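You operate a simulated robot arm through the tools that you are given. There is no shell and no other tool. Be economical: measure what you need, move in short steps, check, and stop when the job is done.

You are at the controls of a simulated robot arm. One attempt, no reset.

TASK
Latch the loose guard and bring the green plate to the loading place.
Fine: latch first, hands clear of the top, drive off again. The guards stay shut.

It is judged by the outcome, as a careful person would: the job done as asked, and still so three seconds after it is handed in. It fails if anything else is knocked over, pushed out of place, dropped, spilled or broken.

THE ROBOT
A 6-joint arm with a two-finger parallel gripper on a trunk, on a base that drives. Base frame: it is fixed to the floor where the robot stands at the start and does not move with it; the origin is under the middle of the robot, x ahead of it, y to its left, z up. Lengths are in m, angles in degrees, forces in N, time in s.
With the tool pointing down near the work surface it reaches from about 0.1 to 0.72 m from the robot's upright axis, wherever it stands. Its first joint turns from -166.0 to 166.0 degrees. Payload 3.91 kg.
Tool frame: the origin (TCP) lies between the finger pads and is the grasp point; the fingertips stand 0.03 m ahead of it; z points along the fingers, y is the line along which they close. The gripper opens to 0.11 m. The fingers are 0.02 m wide and 0.01 m thick; the gripper's body (0.048 by 0.112 m) begins 0.055 m behind the TCP.
Orientation is told as [roll, pitch, yaw] about the base's x, y, z axes, in that order, counted from this pose: with the fingers straight down and closing along the base's y, the tool's x points along the base's -x, its y along +y and its z along -z.

THE INTERFACE
- The arm moves only by the tool send_rows. Its argument "commands" is one flat list of numbers, 7 for each row, row after row: the closure, from 0 (fully open) to 1 (shut), then the shift along the tool's x, y, z in m, then the turn, a rotation vector about the tool's x, y, z in degrees. In form: [fingers, dx, dy, dz, ax, ay, az, fingers, dx, dy, dz, ax, ay, az, ...]. A call has 1 to 8 rows; each row is the pose to reach, as a shift and turn from the pose commanded when the call began, along the tool's axes at that moment. A row lasts 0.2 s, in which the tool goes at most 0.05 m and 8.6 degrees; a call with a longer step from one row to the next is refused whole, and so is a gripper value outside its range. Where a pose cannot be reached the arm comes as near as it can. A force on the tool above 60 N (or 10 N above the force at the start of the call, whichever is more), or a blocked arm, ends the call early, and 0.2 s more pass. The fingers move at their own pace (about 0.045 m/s each) and stop on an object; they squeeze with about 31 N. The grip force told is the motor's: it shows also when the fingers shut on nothing. Time passes only in rows, and 0.2 s behind the last, so rows that repeat a pose let the fingers close. The reply holds the time, the measured pose of the TCP, the force on the tool along the base axes, the opening and the grip force, in the units named above and with some noise, with the torque about the TCP (base axes, N m) and any sound that the robot's microphone picked up, and new pictures: "pictures" is both (left out), scene, wrist or none.
- Cameras (640 x 400 px; columns grow to the right, rows downward): "scene" is now at [-0.0065, 0.0989, 1.6969]; the picture's right is [-0.48, -0.88, 0.00], its down [-0.31, 0.17, -0.94] and it looks along [0.82, -0.45, -0.35] (base axes); focal length 284 px, centre (320, 200). "wrist" rides on the gripper at [0.077, 0.007, -0.114] in the tool frame; the picture's right is [-0.09, 1.00, 0.00], its down [-0.80, -0.07, -0.60] and it looks along [-0.59, -0.05, 0.80] (tool axes); focal length 270 px, centre (320, 200).
- lift_body(by): slides the trunk up (or, below 0, down) by that many m; the arm and the scene camera ride with it, the base frame stays. It gives what a move gives, with no picture.
- base_move(legs): drives the robot by 1 to 6 legs, each [ahead, turn to the left] in m and degrees, along the robot's own axes; the way and the turn of a leg run together, so that a leg with both is an arc; at most 1.5 m and 180 degrees a leg. The arm and the cameras ride along, it lands a little off, and it stops where it bumps. It gives what a move gives, and a new picture of the scene camera.
- head_to(pan, tilt): turns the head with the scene camera to pan (to the left, within 155 degrees either way) and tilt (down, from -29 to 69), counted from straight ahead of the robot. It gives what a move gives, and a new picture of the scene camera.
- pixel_to_xyz(camera, pixels): for up to 12 pixels [column, row] of the newest picture of that camera ("zoom" is the newest enlarged one), the place [x, y, z] in the base frame of the surface seen there, good to about 0.002 m, but the place of the scene camera against the robot may be out by one fixed shift of up to 0.018 m in any direction. The clock stands still meanwhile.
- zoom(camera, box): a new picture of the part [left, top, right, bottom] of that camera's present view, enlarged. The clock stands still meanwhile.
- finish_job(): hands the job in; it is judged then, once.

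Keep the steps short. Do not move on a guess: measure, check each grasp and each placing, and mend mistakes. In all there are 80 turns and 260 pictures (those below and enlarged ones count). Leave the gripper open and the arm clear of the work at the hand-in unless told otherwise, and finish with a single line.

The tools are called after "Emit:" as a command line: name --argument value ..., lists and objects as JSON in quotes. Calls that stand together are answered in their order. send_rows: Moves the arm, as the interface text tells. Its arguments: {"type":"object","properties":{"commands":{"type":"array","items":{"type":"number"}},"pictures":{"type":"string","enum":["both","scene","wrist","none"]}},"required":["commands"]} The other tools are called the same way: lift_body (by) slides the trunk up or down; base_move (legs) drives the base; head_to (pan, tilt) turns the head that bears the scene camera; pixel_to_xyz (camera, pixels) gives the place of the surface under pixels of a picture; zoom (camera, box) takes an enlarged picture of a part of a camera's view; finish_job () hands the job in.

At the start:

```text
time_s: 0.0
position: [0.3492, -0.1113, 1.5649]
tcp_rot: [0.1, -0.1, -63.0]
wrist_force: [0.7, -0.1, -0.2]
moment: [-0.03, 0.0, -0.01]
grip_width: 0.1101
gripper_force: 0.1
trunk travel left (down, up): [-0.61, 0.0]
robot x, y, heading: [0.0026, -0.0015, -0.0]
head pan, tilt: [-28.6, 20.8]
```

scene: 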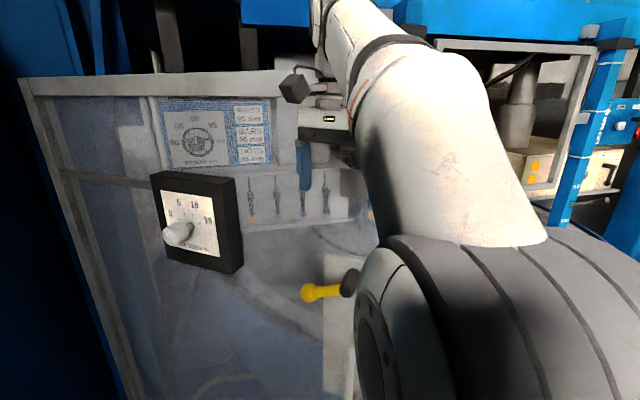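
wrist: 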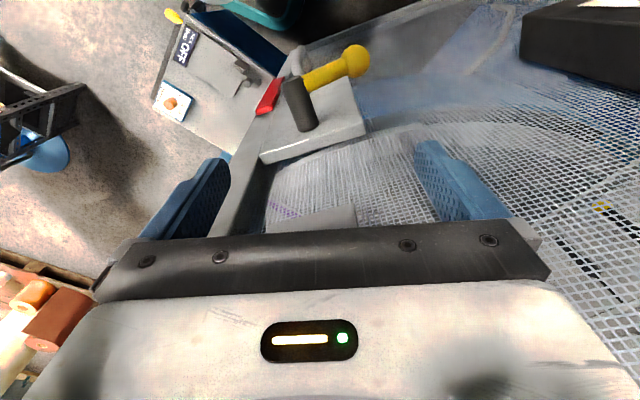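

I see a guard panel with a dial box, and a yellow-handled lever near (325,292). I'll look around with the head before moving anything.

Emit:
head_to --pan 20 --tilt 25

Emit:
head_to --pan -75 --tilt 25

Emit:
head_to --pan -150 --tilt 30

Emit:
head_to --pan 100 --tilt 30

Emit:
head_to --pan 0 --tilt 55

```text
time_s: 1.2
position: [0.3486, -0.1112, 1.5671]
tcp_rot: [0.1, -0.2, -63.0]
wrist_force: [-0.2, 0.2, -0.6]
moment: [-0.01, -0.02, 0.02]
grip_width: 0.11
gripper_force: 0.0
trunk travel left (down, up): [-0.61, 0.0]
robot x, y, heading: [0.0024, -0.002, 0.2]
head pan, tilt: [20.0, 25.0]
```

scene: 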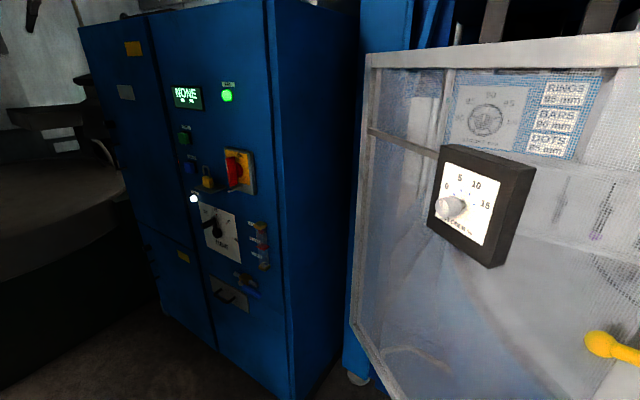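

```text
time_s: 2.9
position: [0.3482, -0.1114, 1.5661]
tcp_rot: [0.2, -0.2, -63.0]
wrist_force: [1.2, 0.5, -0.1]
moment: [-0.01, 0.02, 0.02]
grip_width: 0.1098
gripper_force: 0.0
trunk travel left (down, up): [-0.61, 0.0]
robot x, y, heading: [-0.0023, -0.0003, -0.0]
head pan, tilt: [-75.0, 25.0]
```

scene: 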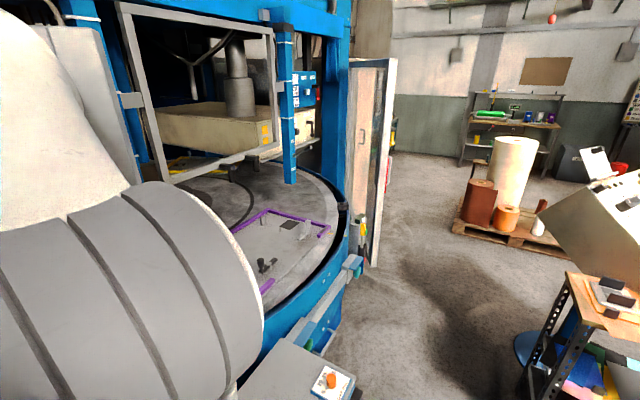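

```text
time_s: 4.3
position: [0.3497, -0.1096, 1.5657]
tcp_rot: [0.1, -0.2, -63.1]
wrist_force: [-0.1, -0.3, 0.0]
moment: [0.02, -0.01, -0.01]
grip_width: 0.1098
gripper_force: 0.0
trunk travel left (down, up): [-0.61, 0.0]
robot x, y, heading: [0.0053, 0.0004, 0.1]
head pan, tilt: [-150.0, 30.0]
```

scene: 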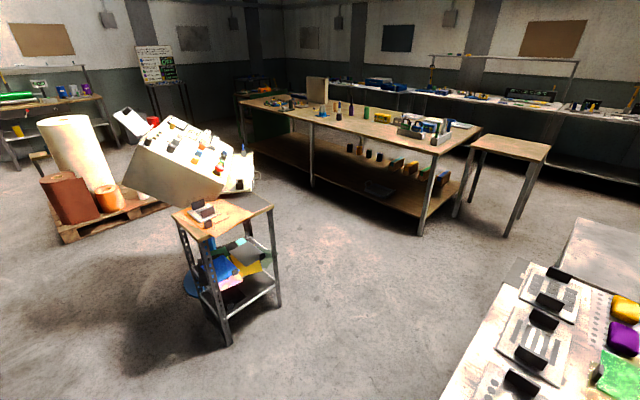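

```text
time_s: 7.9
position: [0.3494, -0.111, 1.5652]
tcp_rot: [0.1, -0.1, -63.0]
wrist_force: [0.1, 0.7, -0.2]
moment: [0.03, -0.01, -0.03]
grip_width: 0.1097
gripper_force: 0.2
trunk travel left (down, up): [-0.61, 0.0]
robot x, y, heading: [-0.0005, -0.0022, 0.0]
head pan, tilt: [100.0, 30.0]
```

scene: 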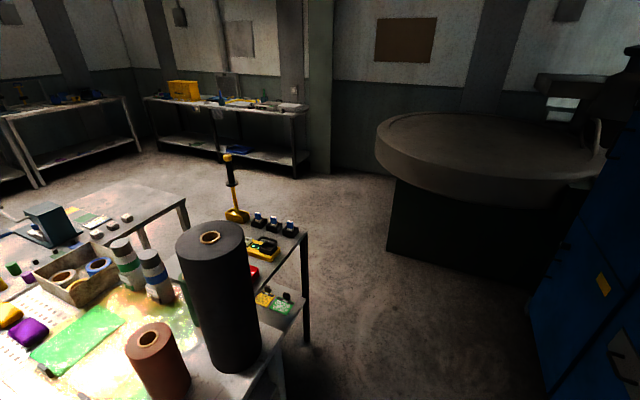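

```text
time_s: 9.6
position: [0.3479, -0.1122, 1.5658]
tcp_rot: [0.1, -0.1, -63.1]
wrist_force: [0.1, 0.2, -0.9]
moment: [0.03, 0.01, 0.01]
grip_width: 0.1101
gripper_force: 0.2
trunk travel left (down, up): [-0.61, 0.0]
robot x, y, heading: [0.0021, -0.0023, 0.1]
head pan, tilt: [0.0, 55.0]
```

scene: 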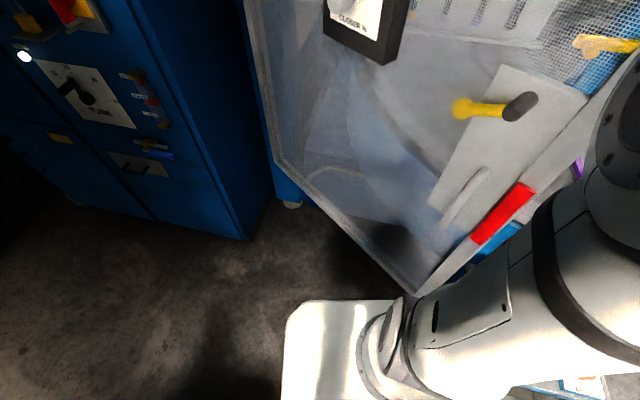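

It looks like a rotary-table press with guards, a latch (yellow handle and red mark) and some controls. I'll zoom in on them.

Emit:
zoom --camera "scene" --box '[380, 20, 640, 300]'

Emit:
zoom --camera "wrist" --box '[140, 0, 380, 150]'

Emit:
head_to --pan 32 --tilt 30

Emit:
zoom --camera "scene" --box '[240, 40, 440, 300]'

Emit:
head_to --pan -75 --tilt 40

Emit:
zoom --camera "scene" --box '[200, 50, 500, 350]'

```text
1.43 times, centred on (510, 160) of scene
```

zoom: 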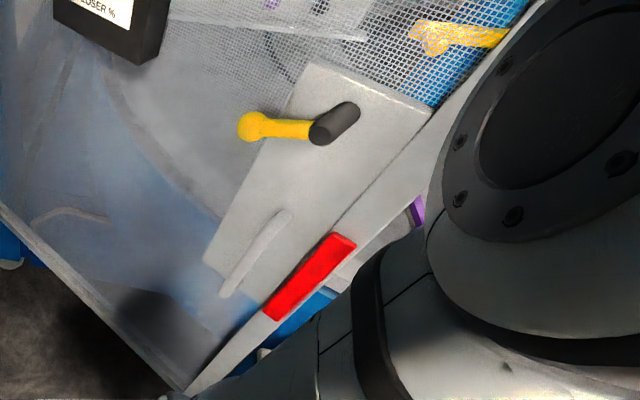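

```text
2.67 times, centred on (260, 75) of wrist
```

zoom: 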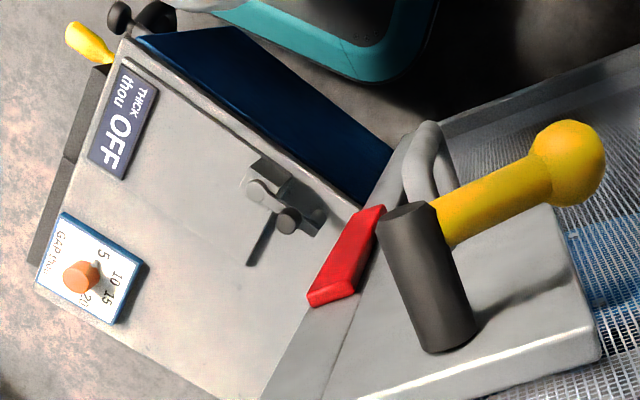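

```text
time_s: 10.6
position: [0.3499, -0.1114, 1.5662]
tcp_rot: [0.1, -0.1, -63.0]
wrist_force: [0.3, 0.0, -0.6]
moment: [-0.01, -0.02, 0.01]
grip_width: 0.1101
gripper_force: 0.1
trunk travel left (down, up): [-0.61, 0.0]
robot x, y, heading: [-0.0029, -0.0017, 0.3]
head pan, tilt: [32.0, 30.0]
```

scene: 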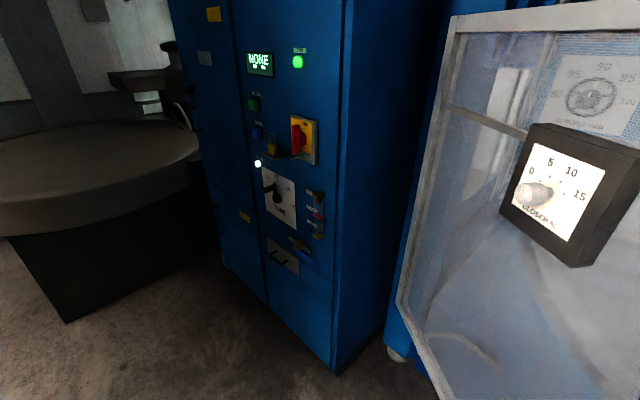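

```text
1.54 times, centred on (340, 170) of scene
```

zoom: 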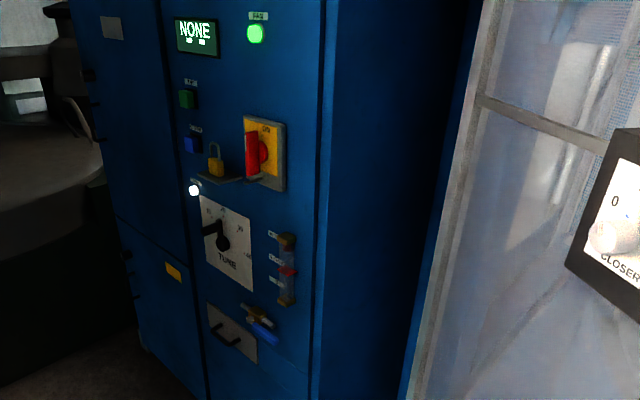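

```text
time_s: 12.4
position: [0.3495, -0.1105, 1.5665]
tcp_rot: [0.1, -0.1, -63.1]
wrist_force: [0.8, -0.3, -0.4]
moment: [0.02, 0.02, 0.02]
grip_width: 0.11
gripper_force: 0.1
trunk travel left (down, up): [-0.61, 0.0]
robot x, y, heading: [-0.0009, -0.0003, 0.2]
head pan, tilt: [-75.0, 40.0]
```

scene: 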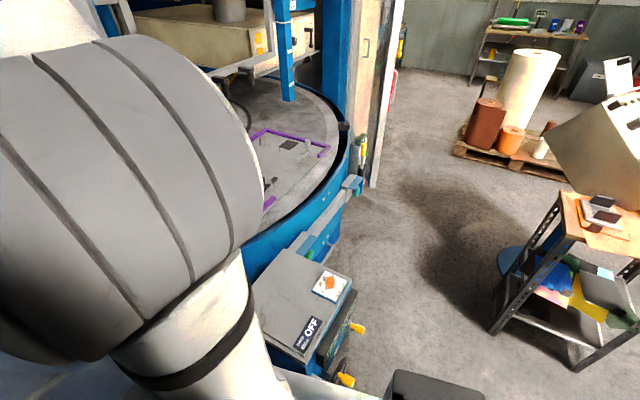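

```text
1.33 times, centred on (350, 200) of scene
```

zoom: 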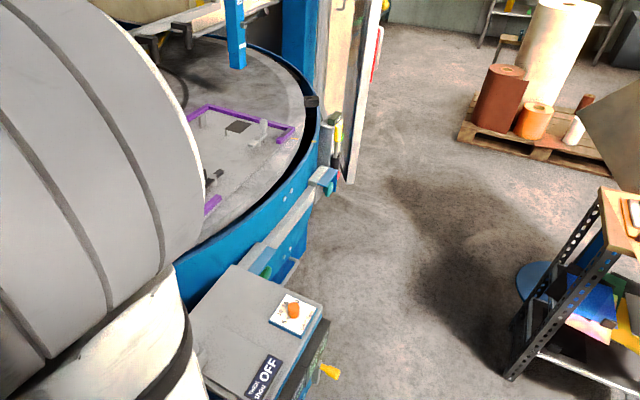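

The arm hides a lot. I'll see what's behind before backing up.

Emit:
head_to --pan 152 --tilt 50

Emit:
pixel_to_xyz --camera "scene" --pixels '[[100, 100], [200, 100], [320, 100], [450, 100], [550, 100], [320, 200], [200, 250], [100, 250]]'

```text
time_s: 15.7
position: [0.3497, -0.1117, 1.5654]
tcp_rot: [0.1, -0.1, -63.0]
wrist_force: [-0.8, 0.8, -0.7]
moment: [0.01, 0.0, 0.02]
grip_width: 0.1097
gripper_force: 0.1
trunk travel left (down, up): [-0.61, 0.0]
robot x, y, heading: [0.0011, 0.0003, -0.2]
head pan, tilt: [152.0, 50.0]
```

scene: 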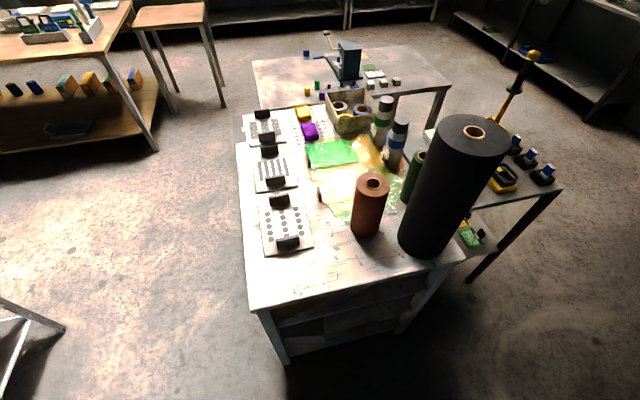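

```text
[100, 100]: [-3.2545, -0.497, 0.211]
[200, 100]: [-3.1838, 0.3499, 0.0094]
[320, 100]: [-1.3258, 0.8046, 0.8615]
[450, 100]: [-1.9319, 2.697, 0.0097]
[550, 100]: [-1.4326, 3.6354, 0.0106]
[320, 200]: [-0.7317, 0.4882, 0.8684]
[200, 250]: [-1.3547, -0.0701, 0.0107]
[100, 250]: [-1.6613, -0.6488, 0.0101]
```

The bench's near corner looks close behind. I'll measure it, then the guard and latch.

Emit:
pixel_to_xyz --camera "scene" --pixels '[[252, 308], [465, 258], [285, 355], [430, 255]]'

Emit:
head_to --pan 0 --tilt 45

Emit:
pixel_to_xyz --camera "scene" --pixels '[[250, 100], [300, 240], [415, 350], [465, 165], [515, 170], [500, 265], [380, 200], [620, 110], [460, 250], [200, 150], [360, 60]]'

```text
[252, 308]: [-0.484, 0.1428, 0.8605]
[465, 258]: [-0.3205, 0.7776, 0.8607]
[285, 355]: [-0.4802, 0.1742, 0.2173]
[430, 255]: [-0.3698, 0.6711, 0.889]
```

```text
time_s: 18.1
position: [0.3488, -0.1113, 1.5649]
tcp_rot: [0.2, -0.2, -63.0]
wrist_force: [0.5, 0.7, 0.1]
moment: [0.03, 0.02, 0.03]
grip_width: 0.1102
gripper_force: 0.0
trunk travel left (down, up): [-0.61, 0.0]
robot x, y, heading: [0.002, -0.002, 0.2]
head pan, tilt: [0.0, 45.0]
```

scene: 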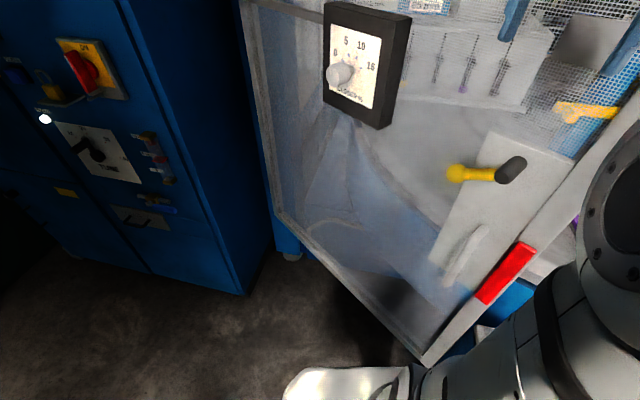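

```text
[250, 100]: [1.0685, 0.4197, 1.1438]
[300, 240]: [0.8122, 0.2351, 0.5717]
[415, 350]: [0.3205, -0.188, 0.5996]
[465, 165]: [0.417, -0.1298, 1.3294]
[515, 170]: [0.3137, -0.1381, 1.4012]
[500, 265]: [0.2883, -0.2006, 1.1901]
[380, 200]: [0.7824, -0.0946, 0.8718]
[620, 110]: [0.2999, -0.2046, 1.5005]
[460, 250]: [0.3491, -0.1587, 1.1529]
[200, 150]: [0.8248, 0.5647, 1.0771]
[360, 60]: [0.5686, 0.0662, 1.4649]
```

The guard runs diagonally, with its free edge near (0.32,-0.19). I'll check the robot's footprint and the arm links before moving back.

Emit:
head_to --pan 0 --tilt 69

Emit:
pixel_to_xyz --camera "scene" --pixels '[[300, 200], [260, 260], [380, 215], [240, 350], [500, 200], [560, 250]]'

```text
time_s: 18.9
position: [0.3487, -0.1107, 1.5651]
tcp_rot: [0.1, -0.2, -63.0]
wrist_force: [0.8, 0.3, -0.2]
moment: [0.03, -0.01, -0.02]
grip_width: 0.1098
gripper_force: 0.1
trunk travel left (down, up): [-0.61, 0.0]
robot x, y, heading: [0.0001, 0.0026, 0.2]
head pan, tilt: [0.0, 68.8]
```

scene: 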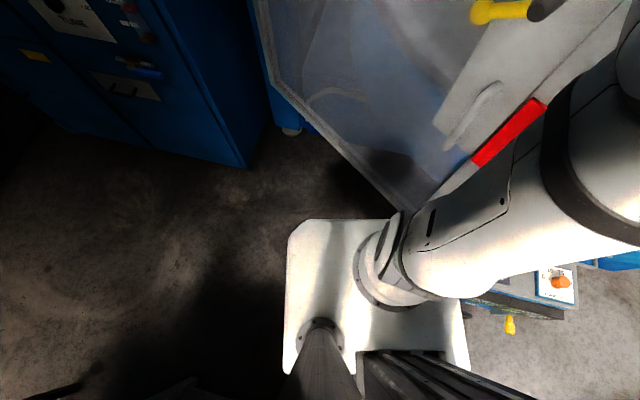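

```text
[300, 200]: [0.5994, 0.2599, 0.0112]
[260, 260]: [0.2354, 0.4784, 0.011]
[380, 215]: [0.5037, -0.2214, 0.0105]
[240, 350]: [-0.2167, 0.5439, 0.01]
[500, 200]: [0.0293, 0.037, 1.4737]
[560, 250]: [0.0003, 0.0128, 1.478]
```

I'll measure the plate edges.

Emit:
pixel_to_xyz --camera "scene" --pixels '[[300, 228], [292, 350], [385, 225], [460, 350], [330, 260], [452, 310], [415, 260], [480, 250], [590, 100]]'

```text
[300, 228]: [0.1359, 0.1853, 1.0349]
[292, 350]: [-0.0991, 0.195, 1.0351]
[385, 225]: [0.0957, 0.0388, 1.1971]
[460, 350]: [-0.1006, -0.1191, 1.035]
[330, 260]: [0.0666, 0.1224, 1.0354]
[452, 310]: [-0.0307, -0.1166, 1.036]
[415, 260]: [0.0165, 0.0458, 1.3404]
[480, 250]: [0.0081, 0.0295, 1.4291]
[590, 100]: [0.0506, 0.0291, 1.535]
```

Next I'll measure the obstacles on the right: the console and the stool.

Emit:
head_to --pan -110 --tilt 45

Emit:
pixel_to_xyz --camera "scene" --pixels '[[100, 150], [60, 100], [20, 300], [150, 300], [320, 330], [320, 250], [400, 150], [300, 150], [250, 60], [380, 50]]'

```text
time_s: 20.8
position: [0.3484, -0.1099, 1.5665]
tcp_rot: [0.1, -0.1, -63.0]
wrist_force: [0.5, 0.0, 0.7]
moment: [-0.01, 0.01, -0.01]
grip_width: 0.1097
gripper_force: 0.0
trunk travel left (down, up): [-0.61, 0.0]
robot x, y, heading: [-0.0035, 0.0044, 0.0]
head pan, tilt: [-110.0, 45.0]
```

scene: 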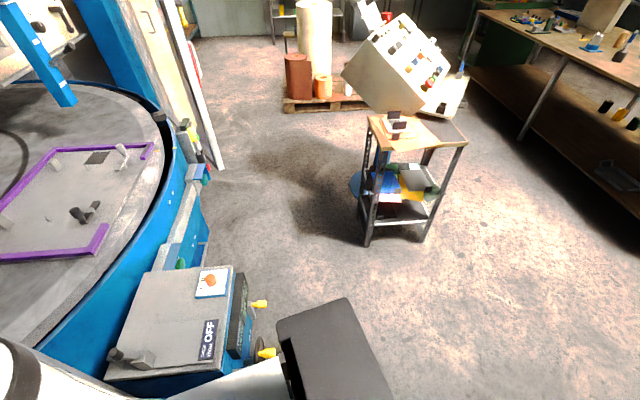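

```text
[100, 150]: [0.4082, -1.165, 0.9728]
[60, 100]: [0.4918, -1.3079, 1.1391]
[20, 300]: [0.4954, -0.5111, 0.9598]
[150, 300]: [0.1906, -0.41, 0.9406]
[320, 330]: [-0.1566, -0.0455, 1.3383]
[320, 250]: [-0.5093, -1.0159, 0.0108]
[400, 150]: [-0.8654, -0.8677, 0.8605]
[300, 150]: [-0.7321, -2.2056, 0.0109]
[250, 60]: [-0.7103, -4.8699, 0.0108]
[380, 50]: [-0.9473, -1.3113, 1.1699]
```

Now a good view: the purple plate is on the table at the opening, with a console beside it. I'll zoom in.

Emit:
zoom --camera "scene" --box '[90, 220, 300, 390]'

Emit:
zoom --camera "scene" --box '[0, 90, 230, 280]'

Emit:
head_to --pan -95 --tilt 15

Emit:
zoom --camera "scene" --box '[0, 50, 300, 350]'

```text
2.35 times, centred on (195, 305) of scene
```

zoom: 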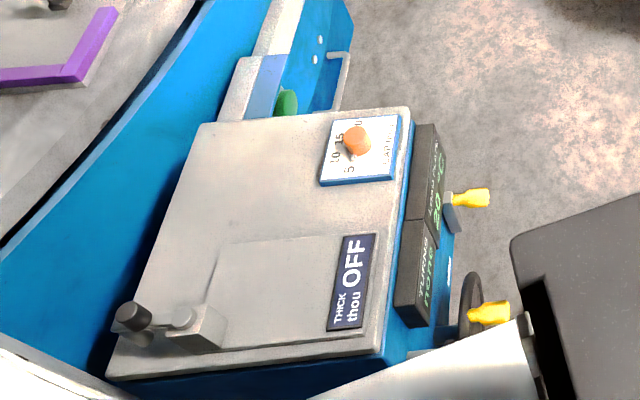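

```text
2.11 times, centred on (115, 185) of scene
```

zoom: 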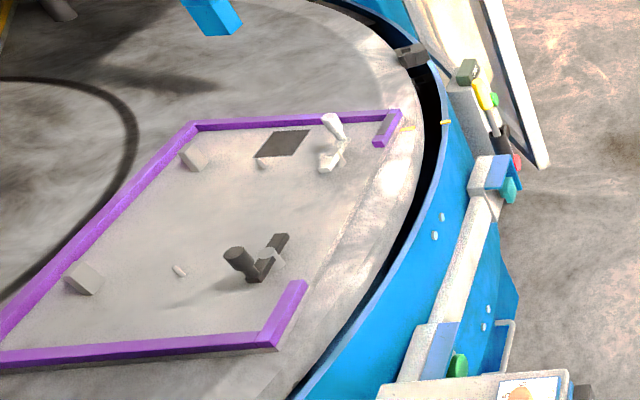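

```text
time_s: 21.8
position: [0.3503, -0.1102, 1.5648]
tcp_rot: [0.1, 0.0, -63.0]
wrist_force: [0.3, 0.3, -0.8]
moment: [-0.01, 0.01, 0.02]
grip_width: 0.11
gripper_force: 0.1
trunk travel left (down, up): [-0.61, 0.0]
robot x, y, heading: [-0.0019, -0.0035, 0.1]
head pan, tilt: [-95.0, 15.0]
```

scene: 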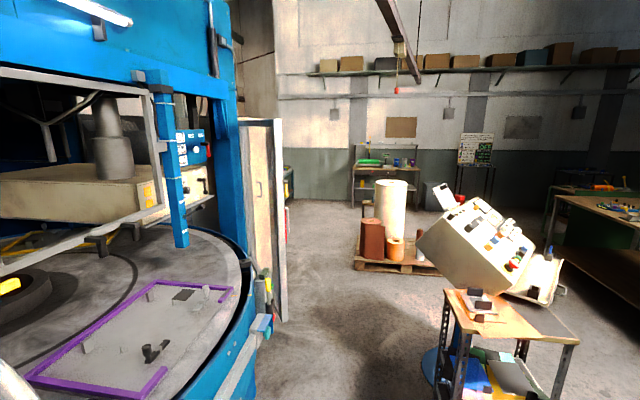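

```text
1.33 times, centred on (150, 200) of scene
```

zoom: 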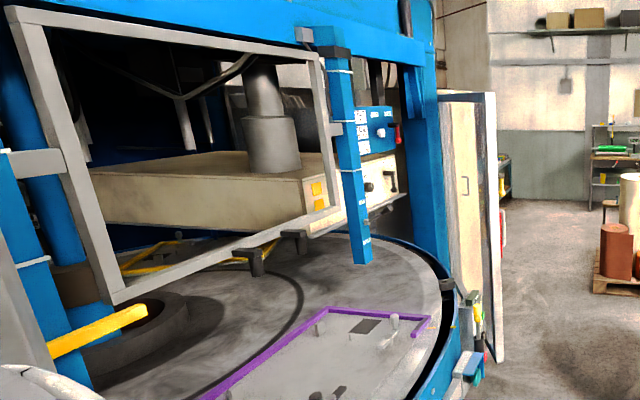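

A rotary heat press: purple plate at the front, yellow at the press. I'll zoom tightly on the displays and labels.

Emit:
zoom --camera "scene" --box '[455, 128, 500, 170]'

Emit:
zoom --camera "scene" --box '[150, 110, 220, 200]'

Emit:
zoom --camera "scene" --box '[225, 250, 295, 350]'

Emit:
head_to --pan -110 --tilt 48

Emit:
zoom --camera "scene" --box '[180, 240, 290, 350]'

Emit:
head_to --pan 40 --tilt 25

Emit:
zoom --camera "scene" --box '[260, 50, 420, 180]'

Emit:
zoom --camera "scene" --box '[270, 170, 420, 300]'

Emit:
head_to --pan 5 --tilt 25

Emit:
zoom --camera "scene" --box '[180, 30, 440, 270]'

```text
9.52 times, centred on (478, 149) of scene
```

zoom: 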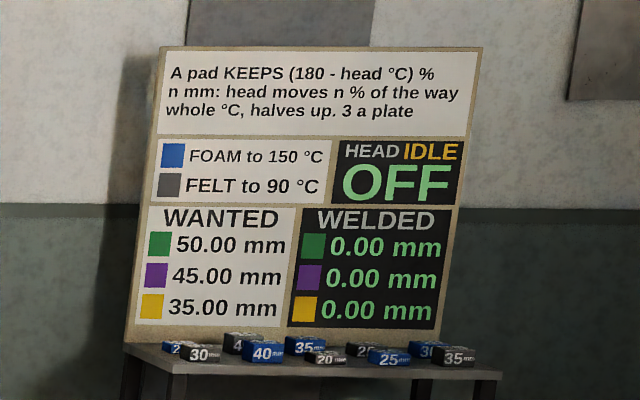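

```text
4.44 times, centred on (185, 155) of scene
```

zoom: 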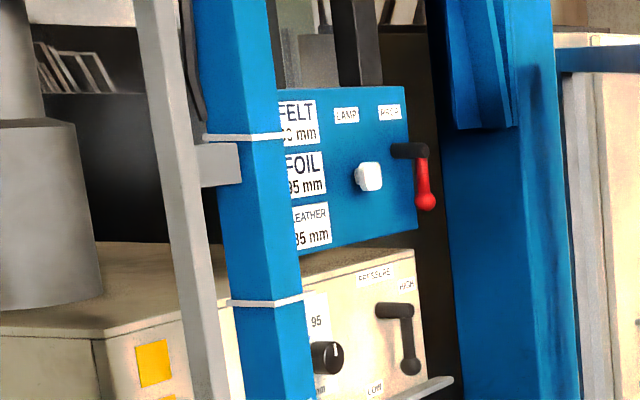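

```text
4.00 times, centred on (260, 300) of scene
```

zoom: 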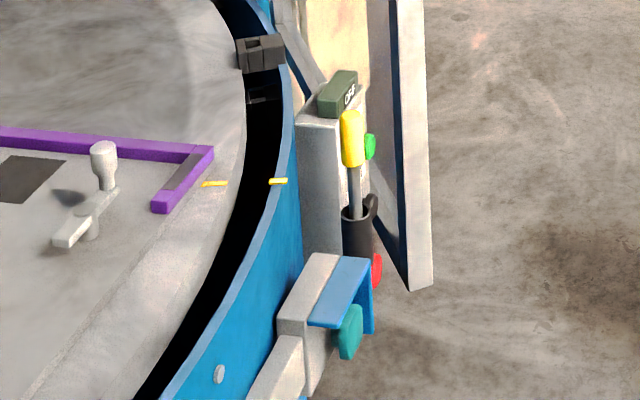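

```text
time_s: 22.7
position: [0.3488, -0.1111, 1.5641]
tcp_rot: [0.0, -0.1, -63.0]
wrist_force: [0.2, -0.5, -0.1]
moment: [0.04, -0.02, 0.02]
grip_width: 0.11
gripper_force: 0.0
trunk travel left (down, up): [-0.61, 0.0]
robot x, y, heading: [0.0007, 0.0006, -0.1]
head pan, tilt: [-110.0, 48.0]
```

scene: 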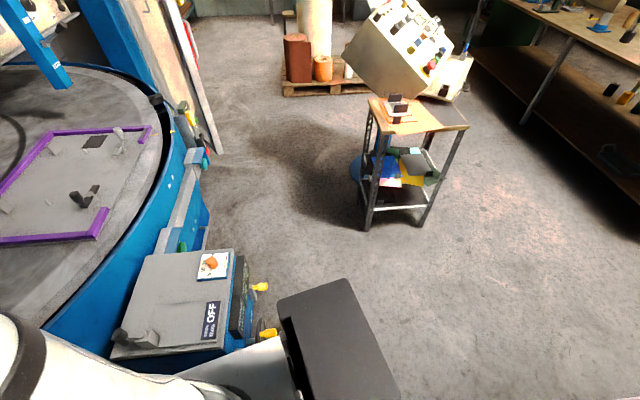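

```text
3.64 times, centred on (235, 295) of scene
```

zoom: 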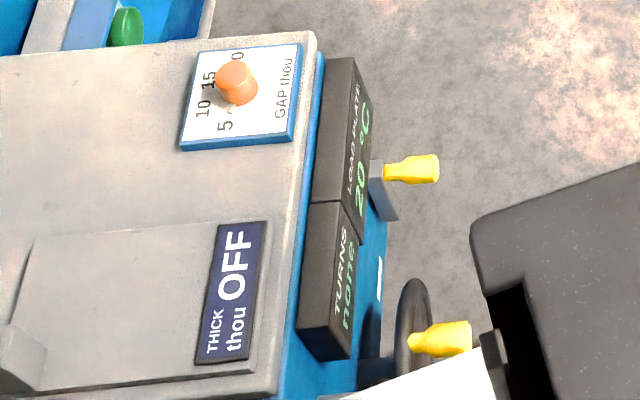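

```text
time_s: 25.1
position: [0.3491, -0.1108, 1.5657]
tcp_rot: [0.0, -0.1, -63.1]
wrist_force: [-0.2, 0.2, -0.7]
moment: [0.02, 0.03, 0.0]
grip_width: 0.1099
gripper_force: 0.0
trunk travel left (down, up): [-0.61, 0.0]
robot x, y, heading: [-0.0025, -0.0027, -0.1]
head pan, tilt: [40.0, 25.0]
```

scene: 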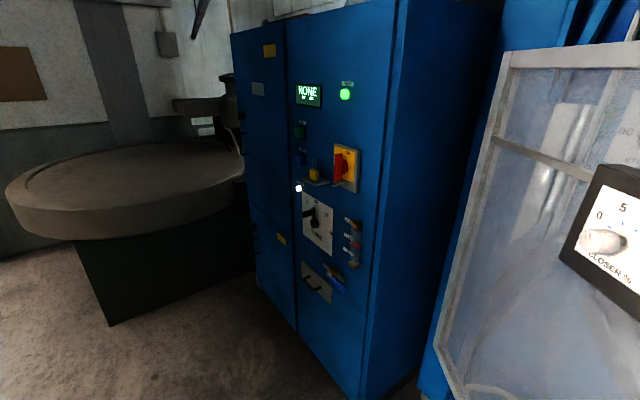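

```text
3.08 times, centred on (340, 115) of scene
```

zoom: 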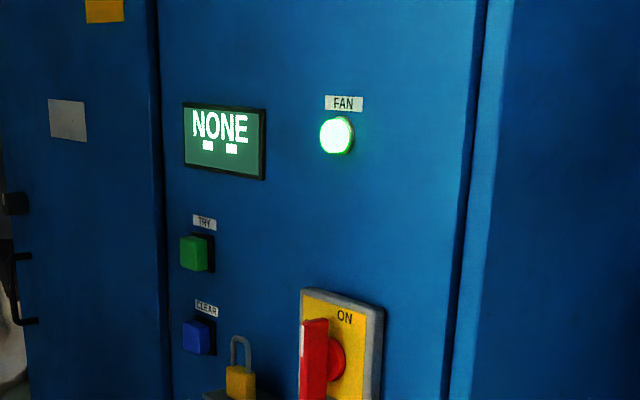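

```text
3.08 times, centred on (345, 235) of scene
```

zoom: 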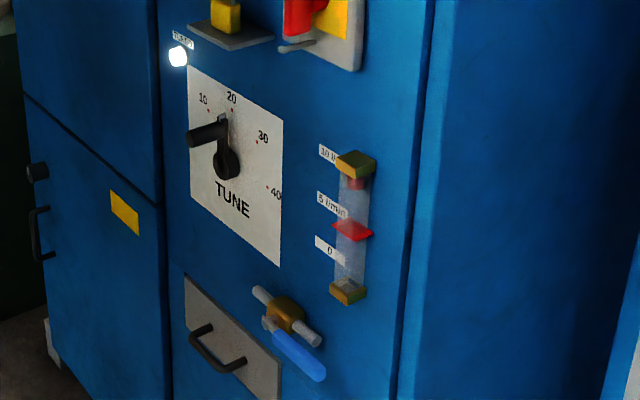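

```text
time_s: 26.1
position: [0.3494, -0.1102, 1.5663]
tcp_rot: [0.0, -0.1, -63.0]
wrist_force: [0.2, -0.1, -1.2]
moment: [0.04, 0.0, -0.01]
grip_width: 0.1101
gripper_force: 0.1
trunk travel left (down, up): [-0.61, 0.0]
robot x, y, heading: [-0.0025, 0.0012, -0.1]
head pan, tilt: [5.0, 25.0]
```

scene: 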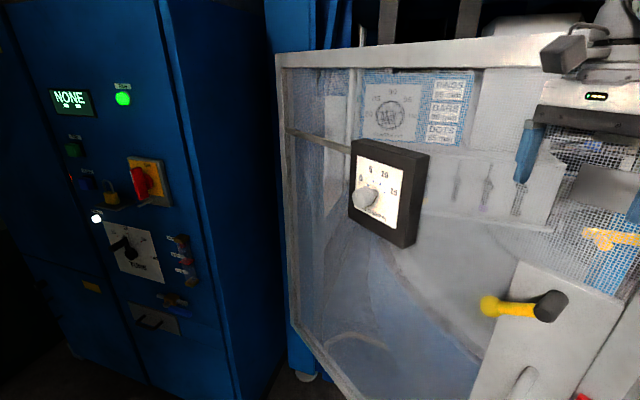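

```text
1.67 times, centred on (310, 150) of scene
```

zoom: 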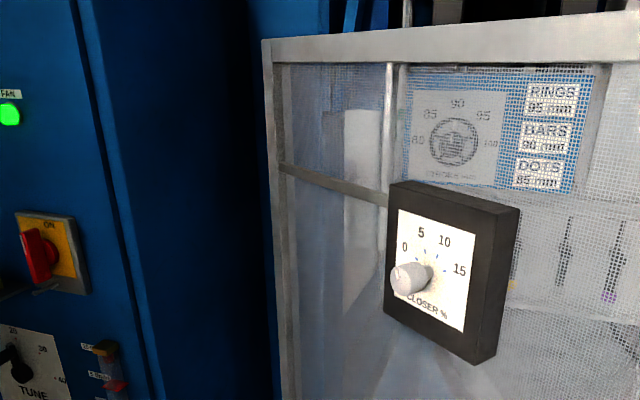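

I'll look more closely at the right guard, the right-hand post and the table's hub.

Emit:
head_to --pan -85 --tilt 25

Emit:
zoom --camera "scene" --box '[250, 50, 370, 290]'

Emit:
zoom --camera "scene" --box '[275, 180, 345, 290]'

Emit:
zoom --camera "scene" --box '[60, 80, 300, 280]'

Emit:
pixel_to_xyz --camera "scene" --pixels '[[318, 110], [350, 110], [348, 250], [330, 60], [307, 210], [309, 228], [300, 255], [285, 215], [230, 155], [130, 140]]'

```text
time_s: 27.8
position: [0.3492, -0.1101, 1.565]
tcp_rot: [0.1, -0.1, -63.0]
wrist_force: [0.1, -0.2, -0.3]
moment: [0.04, 0.01, 0.02]
grip_width: 0.1102
gripper_force: 0.1
trunk travel left (down, up): [-0.61, 0.0]
robot x, y, heading: [0.0041, -0.0009, -0.2]
head pan, tilt: [-85.0, 25.0]
```

scene: 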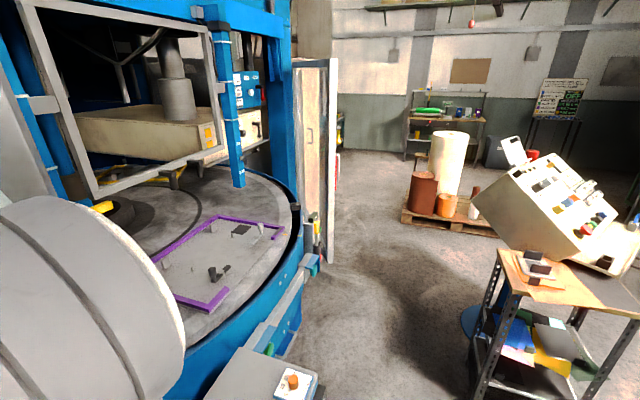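

```text
1.67 times, centred on (310, 170) of scene
```

zoom: 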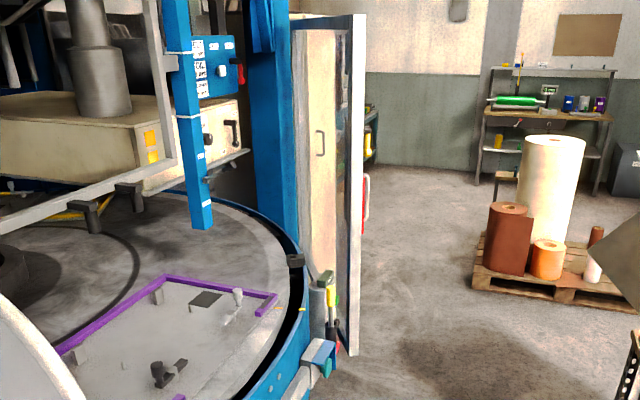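

```text
3.64 times, centred on (310, 235) of scene
```

zoom: 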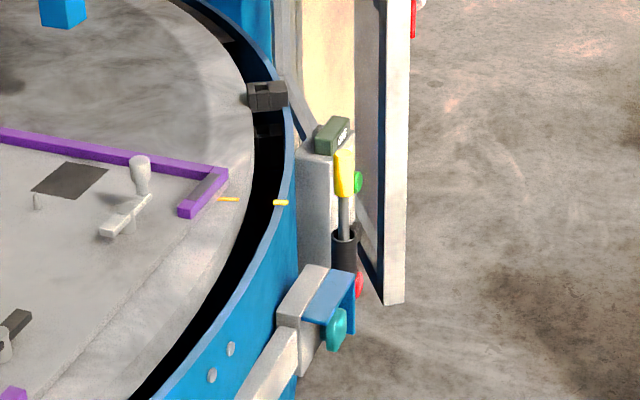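

```text
2.00 times, centred on (180, 180) of scene
```

zoom: 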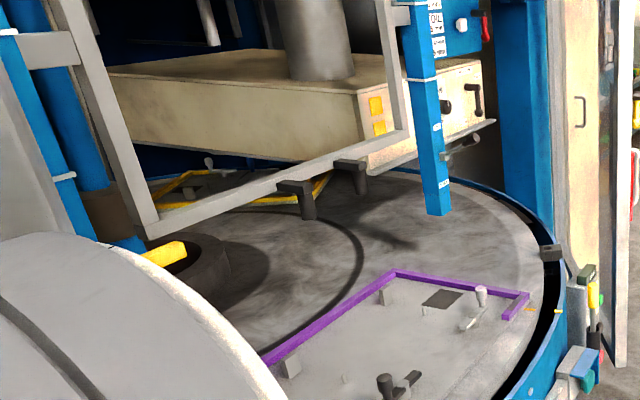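

```text
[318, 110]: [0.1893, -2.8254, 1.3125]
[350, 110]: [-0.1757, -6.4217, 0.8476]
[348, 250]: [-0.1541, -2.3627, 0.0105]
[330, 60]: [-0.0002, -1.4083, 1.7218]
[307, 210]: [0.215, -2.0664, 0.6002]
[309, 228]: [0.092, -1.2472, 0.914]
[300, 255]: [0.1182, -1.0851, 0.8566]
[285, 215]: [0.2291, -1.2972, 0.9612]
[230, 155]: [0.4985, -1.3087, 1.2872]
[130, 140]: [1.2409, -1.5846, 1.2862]
```

To see the latch and both guards without the arm in the way, I'll back off a little and turn left, staying clear of the bench corner at (-0.48,0.14).

Emit:
base_move --legs '[[-0.1, 0], [0, 45], [-0.2, 0]]'

Emit:
head_to --pan -75 --tilt 25

```text
time_s: 32.2
position: [0.08, 0.0237, 1.5659]
tcp_rot: [0.1, -0.1, -18.3]
wrist_force: [-0.2, -0.2, 0.8]
moment: [0.03, -0.03, 0.0]
grip_width: 0.1099
gripper_force: 0.1
trunk travel left (down, up): [-0.61, 0.0]
robot x, y, heading: [-0.2504, -0.1383, 44.3]
head pan, tilt: [-85.0, 25.0]
```

scene: 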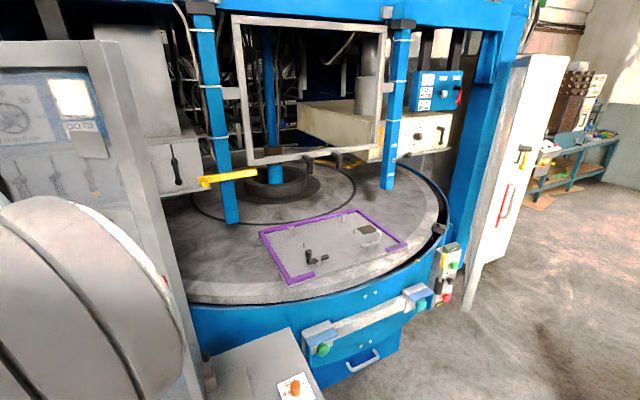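

```text
time_s: 32.9
position: [0.081, 0.0249, 1.5636]
tcp_rot: [0.1, 0.0, -18.4]
wrist_force: [0.5, -0.6, 0.4]
moment: [-0.02, -0.03, 0.01]
grip_width: 0.11
gripper_force: 0.1
trunk travel left (down, up): [-0.61, 0.0]
robot x, y, heading: [-0.2482, -0.1426, 44.4]
head pan, tilt: [-75.0, 25.0]
```

scene: 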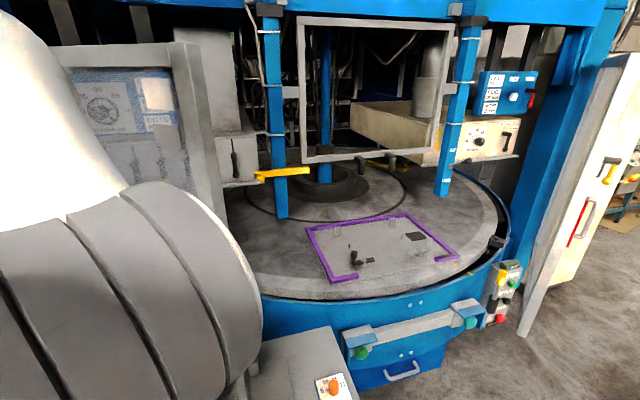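

Great view. I'll zoom in on the right guard's lever, the post and the central yellow bar.

Emit:
zoom --camera "scene" --box '[540, 130, 640, 270]'

Emit:
zoom --camera "scene" --box '[450, 230, 550, 340]'

Emit:
zoom --camera "scene" --box '[200, 100, 420, 220]'

Emit:
zoom --camera "scene" --box '[330, 280, 490, 390]'

Emit:
pixel_to_xyz --camera "scene" --pixels '[[608, 170], [580, 222], [525, 330], [630, 60], [500, 285], [335, 180], [460, 325], [360, 350], [285, 172], [500, 240], [303, 293]]'

```text
2.86 times, centred on (590, 200) of scene
```

zoom: 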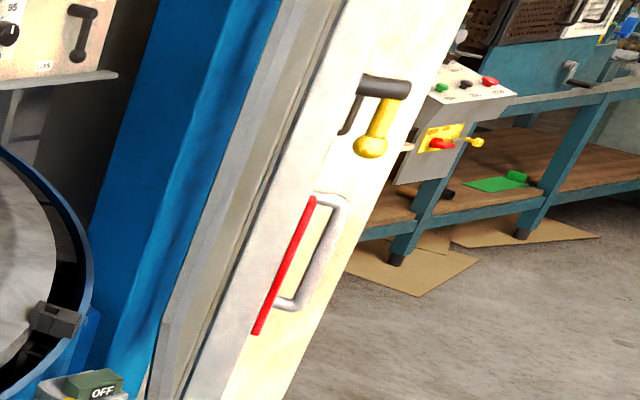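

```text
3.64 times, centred on (500, 285) of scene
```

zoom: 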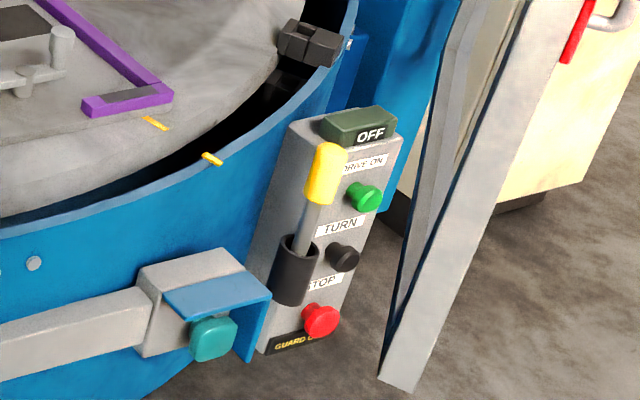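

```text
2.91 times, centred on (310, 160) of scene
```

zoom: 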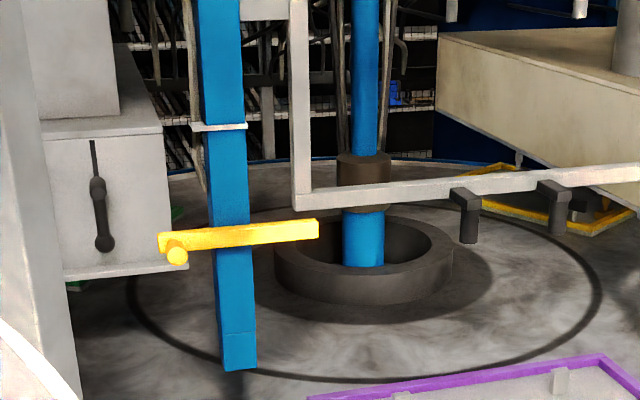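

```text
3.64 times, centred on (410, 335) of scene
```

zoom: 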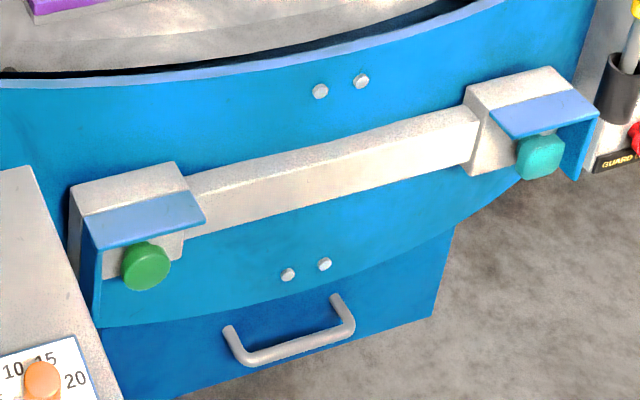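

```text
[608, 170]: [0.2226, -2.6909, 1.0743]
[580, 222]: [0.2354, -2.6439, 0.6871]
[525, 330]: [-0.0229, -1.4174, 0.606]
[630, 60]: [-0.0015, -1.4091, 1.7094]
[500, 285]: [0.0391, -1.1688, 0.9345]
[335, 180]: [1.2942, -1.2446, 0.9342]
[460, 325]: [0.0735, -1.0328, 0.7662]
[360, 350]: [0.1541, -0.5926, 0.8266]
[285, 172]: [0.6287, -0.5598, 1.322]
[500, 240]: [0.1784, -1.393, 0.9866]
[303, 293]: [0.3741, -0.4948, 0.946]
```

I'll measure more of the right guard, the rim of the table, and the plate positions to understand the geometry.

Emit:
pixel_to_xyz --camera "scene" --pixels '[[600, 80], [560, 200], [560, 290], [620, 130], [590, 120], [540, 260], [612, 90], [345, 298], [440, 285], [490, 255], [505, 210], [480, 170]]'

Emit:
zoom --camera "scene" --box '[440, 0, 640, 350]'

Emit:
head_to --pan -45 --tilt 30

```text
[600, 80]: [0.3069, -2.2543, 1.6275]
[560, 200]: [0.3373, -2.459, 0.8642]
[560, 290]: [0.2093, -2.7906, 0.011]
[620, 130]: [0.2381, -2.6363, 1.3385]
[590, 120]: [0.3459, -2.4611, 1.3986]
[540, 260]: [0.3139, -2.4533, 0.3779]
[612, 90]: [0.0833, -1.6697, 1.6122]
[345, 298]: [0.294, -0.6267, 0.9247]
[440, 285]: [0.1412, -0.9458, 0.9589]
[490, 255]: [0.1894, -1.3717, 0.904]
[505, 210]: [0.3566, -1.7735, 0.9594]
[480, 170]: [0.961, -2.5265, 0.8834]
```

```text
1.14 times, centred on (540, 175) of scene
```

zoom: 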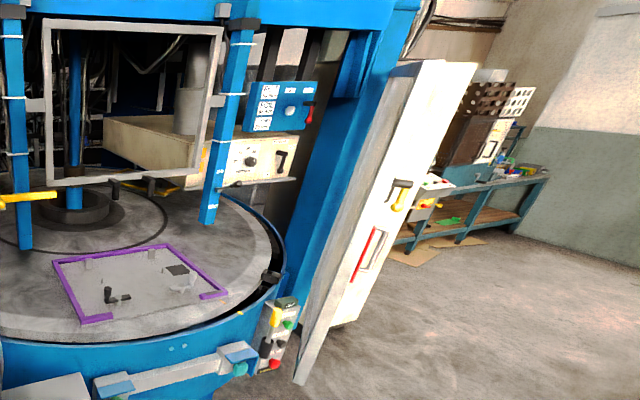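

```text
time_s: 33.8
position: [0.0825, 0.0237, 1.5659]
tcp_rot: [0.0, 0.0, -18.3]
wrist_force: [-0.3, 0.4, -0.4]
moment: [-0.01, -0.02, -0.01]
grip_width: 0.11
gripper_force: 0.1
trunk travel left (down, up): [-0.61, 0.0]
robot x, y, heading: [-0.2459, -0.1418, 44.2]
head pan, tilt: [-45.0, 30.0]
```

scene: 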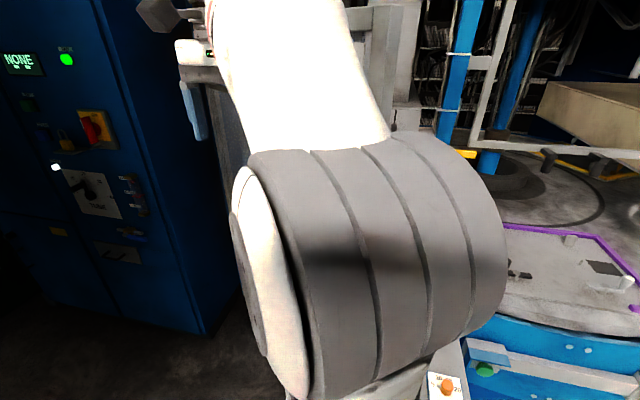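

I'll zoom tightly on the drive post's labels and the left latch, and take a wrist view.

Emit:
head_to --pan -90 --tilt 35

Emit:
zoom --camera "scene" --box '[370, 150, 430, 240]'

Emit:
send_rows --commands '[0, 0, 0, 0, 0, 0, 0]' --pictures "wrist"

```text
time_s: 35.0
position: [0.0811, 0.024, 1.5641]
tcp_rot: [0.1, 0.1, -18.4]
wrist_force: [0.2, 0.2, 0.4]
moment: [-0.03, -0.02, 0.02]
grip_width: 0.11
gripper_force: 0.1
trunk travel left (down, up): [-0.61, 0.0]
robot x, y, heading: [-0.2486, -0.1415, 44.5]
head pan, tilt: [-90.0, 35.0]
```

scene: 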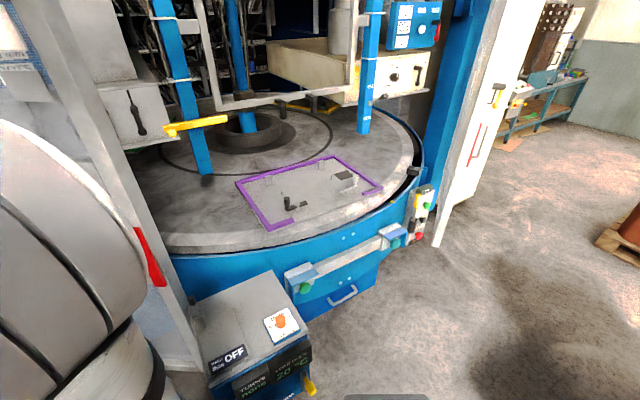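

```text
4.44 times, centred on (400, 195) of scene
```

zoom: 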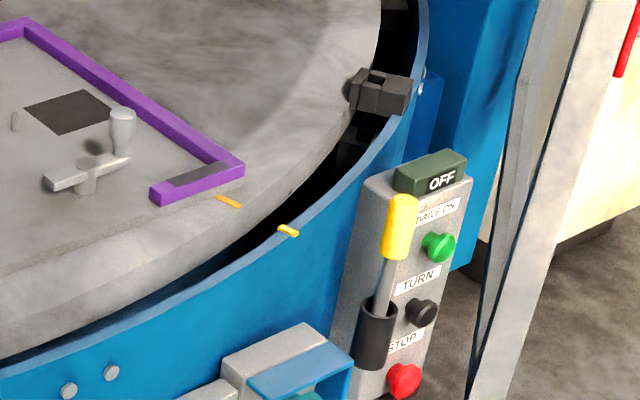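

```text
time_s: 35.4
position: [0.0822, 0.0248, 1.5648]
tcp_rot: [0.1, -0.1, -18.3]
wrist_force: [-0.7, -0.4, -0.2]
moment: [0.01, 0.01, -0.01]
grip_width: 0.1101
gripper_force: 0.1
trunk travel left (down, up): [-0.61, 0.0]
robot x, y, heading: [-0.2487, -0.1437, 44.5]
head pan, tilt: [-90.0, 35.0]
```

wrist: 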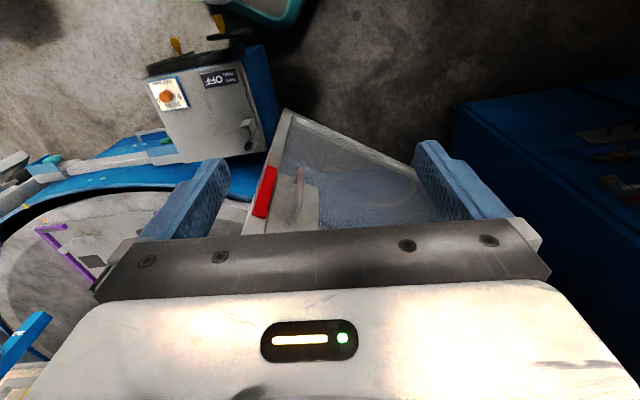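

I'll measure the corridor between the console and the stool for driving right.

Emit:
head_to --pan -140 --tilt 50

Emit:
zoom --camera "scene" --box '[0, 0, 640, 400]'

Emit:
pixel_to_xyz --camera "scene" --pixels '[[60, 300], [100, 200], [100, 130], [300, 100], [350, 150], [400, 150], [330, 200], [400, 230]]'

```text
time_s: 36.5
position: [0.0816, 0.0248, 1.5653]
tcp_rot: [0.1, 0.0, -18.3]
wrist_force: [-0.2, -0.3, -0.7]
moment: [0.0, 0.03, 0.0]
grip_width: 0.11
gripper_force: 0.1
trunk travel left (down, up): [-0.61, 0.0]
robot x, y, heading: [-0.2487, -0.1419, 44.3]
head pan, tilt: [-140.0, 50.0]
```

scene: 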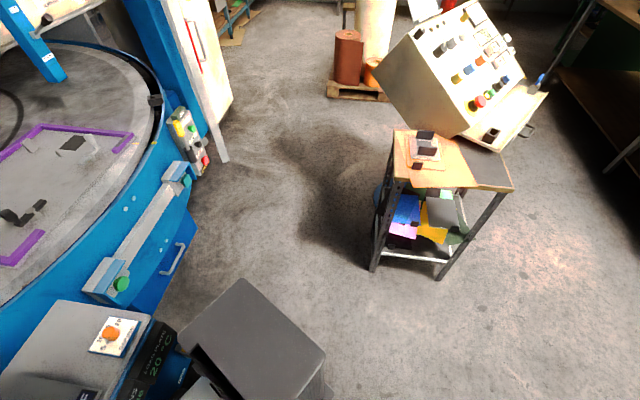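

```text
1.00 times, centred on (320, 200) of scene (not enlarged: the box is as wide or as high as the picture)
```

zoom: 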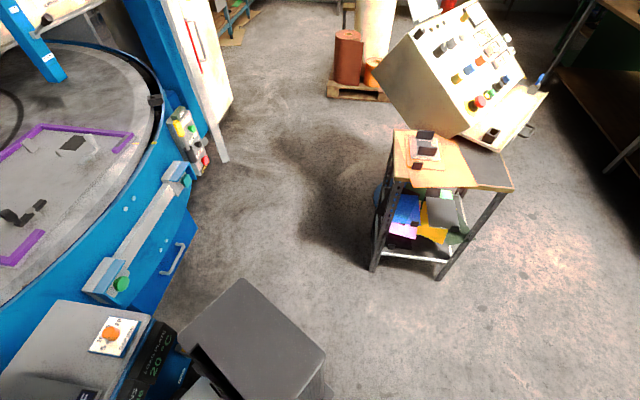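

```text
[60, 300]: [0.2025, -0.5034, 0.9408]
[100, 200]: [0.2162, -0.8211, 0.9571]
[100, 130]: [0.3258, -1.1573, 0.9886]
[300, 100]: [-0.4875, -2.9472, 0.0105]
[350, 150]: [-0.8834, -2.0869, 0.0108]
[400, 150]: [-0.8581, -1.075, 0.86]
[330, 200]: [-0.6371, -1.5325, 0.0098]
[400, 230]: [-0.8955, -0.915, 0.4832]
```

Emit:
pixel_to_xyz --camera "scene" --pixels '[[372, 270], [442, 278], [170, 340], [150, 370], [200, 385], [225, 160], [206, 160], [250, 300], [180, 130]]'

```text
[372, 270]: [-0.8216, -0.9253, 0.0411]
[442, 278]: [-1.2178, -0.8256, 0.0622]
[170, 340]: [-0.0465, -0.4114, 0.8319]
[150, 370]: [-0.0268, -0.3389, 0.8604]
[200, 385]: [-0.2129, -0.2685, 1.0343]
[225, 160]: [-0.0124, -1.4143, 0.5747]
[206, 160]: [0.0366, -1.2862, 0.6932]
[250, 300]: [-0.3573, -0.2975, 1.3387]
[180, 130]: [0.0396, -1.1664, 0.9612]
```

The corridor runs between x≈-0.14 and x≈-0.82. I'll reverse into it, turn right and drive along it to look at the right guard and drive post.

Emit:
base_move --legs '[[-0.32, 0], [0, -130], [0.5, 0]]'

Emit:
head_to --pan 40 --tilt 25

```text
time_s: 46.6
position: [-0.5388, -1.2202, 1.5642]
tcp_rot: [0.1, 0.1, -149.4]
wrist_force: [0.1, -0.3, -0.2]
moment: [0.01, 0.02, 0.0]
grip_width: 0.1099
gripper_force: 0.0
trunk travel left (down, up): [-0.61, 0.0]
robot x, y, heading: [-0.4486, -0.8634, -86.3]
head pan, tilt: [-140.0, 50.0]
```

scene: 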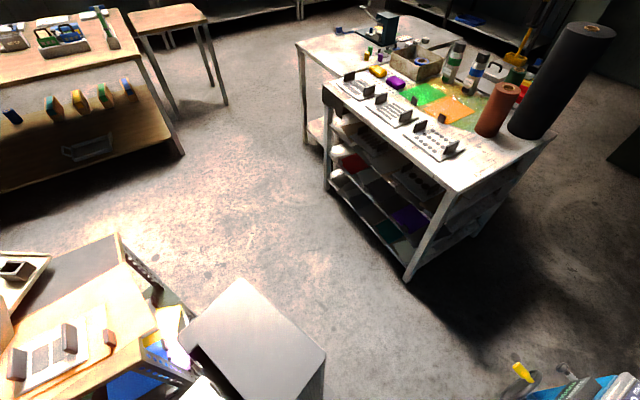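

```text
time_s: 49.3
position: [-0.5382, -1.2208, 1.5644]
tcp_rot: [0.1, -0.1, -149.5]
wrist_force: [-0.3, 0.9, 0.0]
moment: [-0.04, 0.0, 0.01]
grip_width: 0.1098
gripper_force: 0.0
trunk travel left (down, up): [-0.61, 0.0]
robot x, y, heading: [-0.4524, -0.8661, -86.2]
head pan, tilt: [40.0, 25.0]
```

scene: 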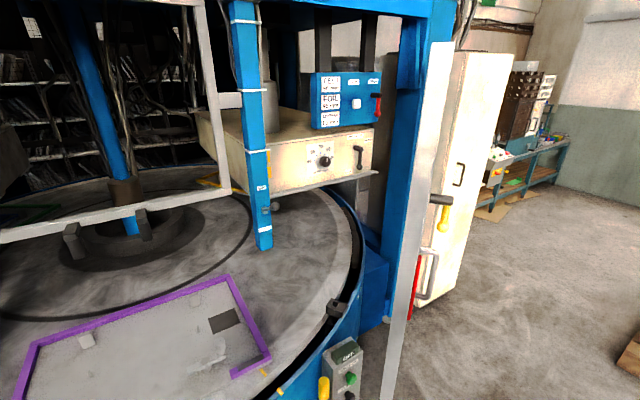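

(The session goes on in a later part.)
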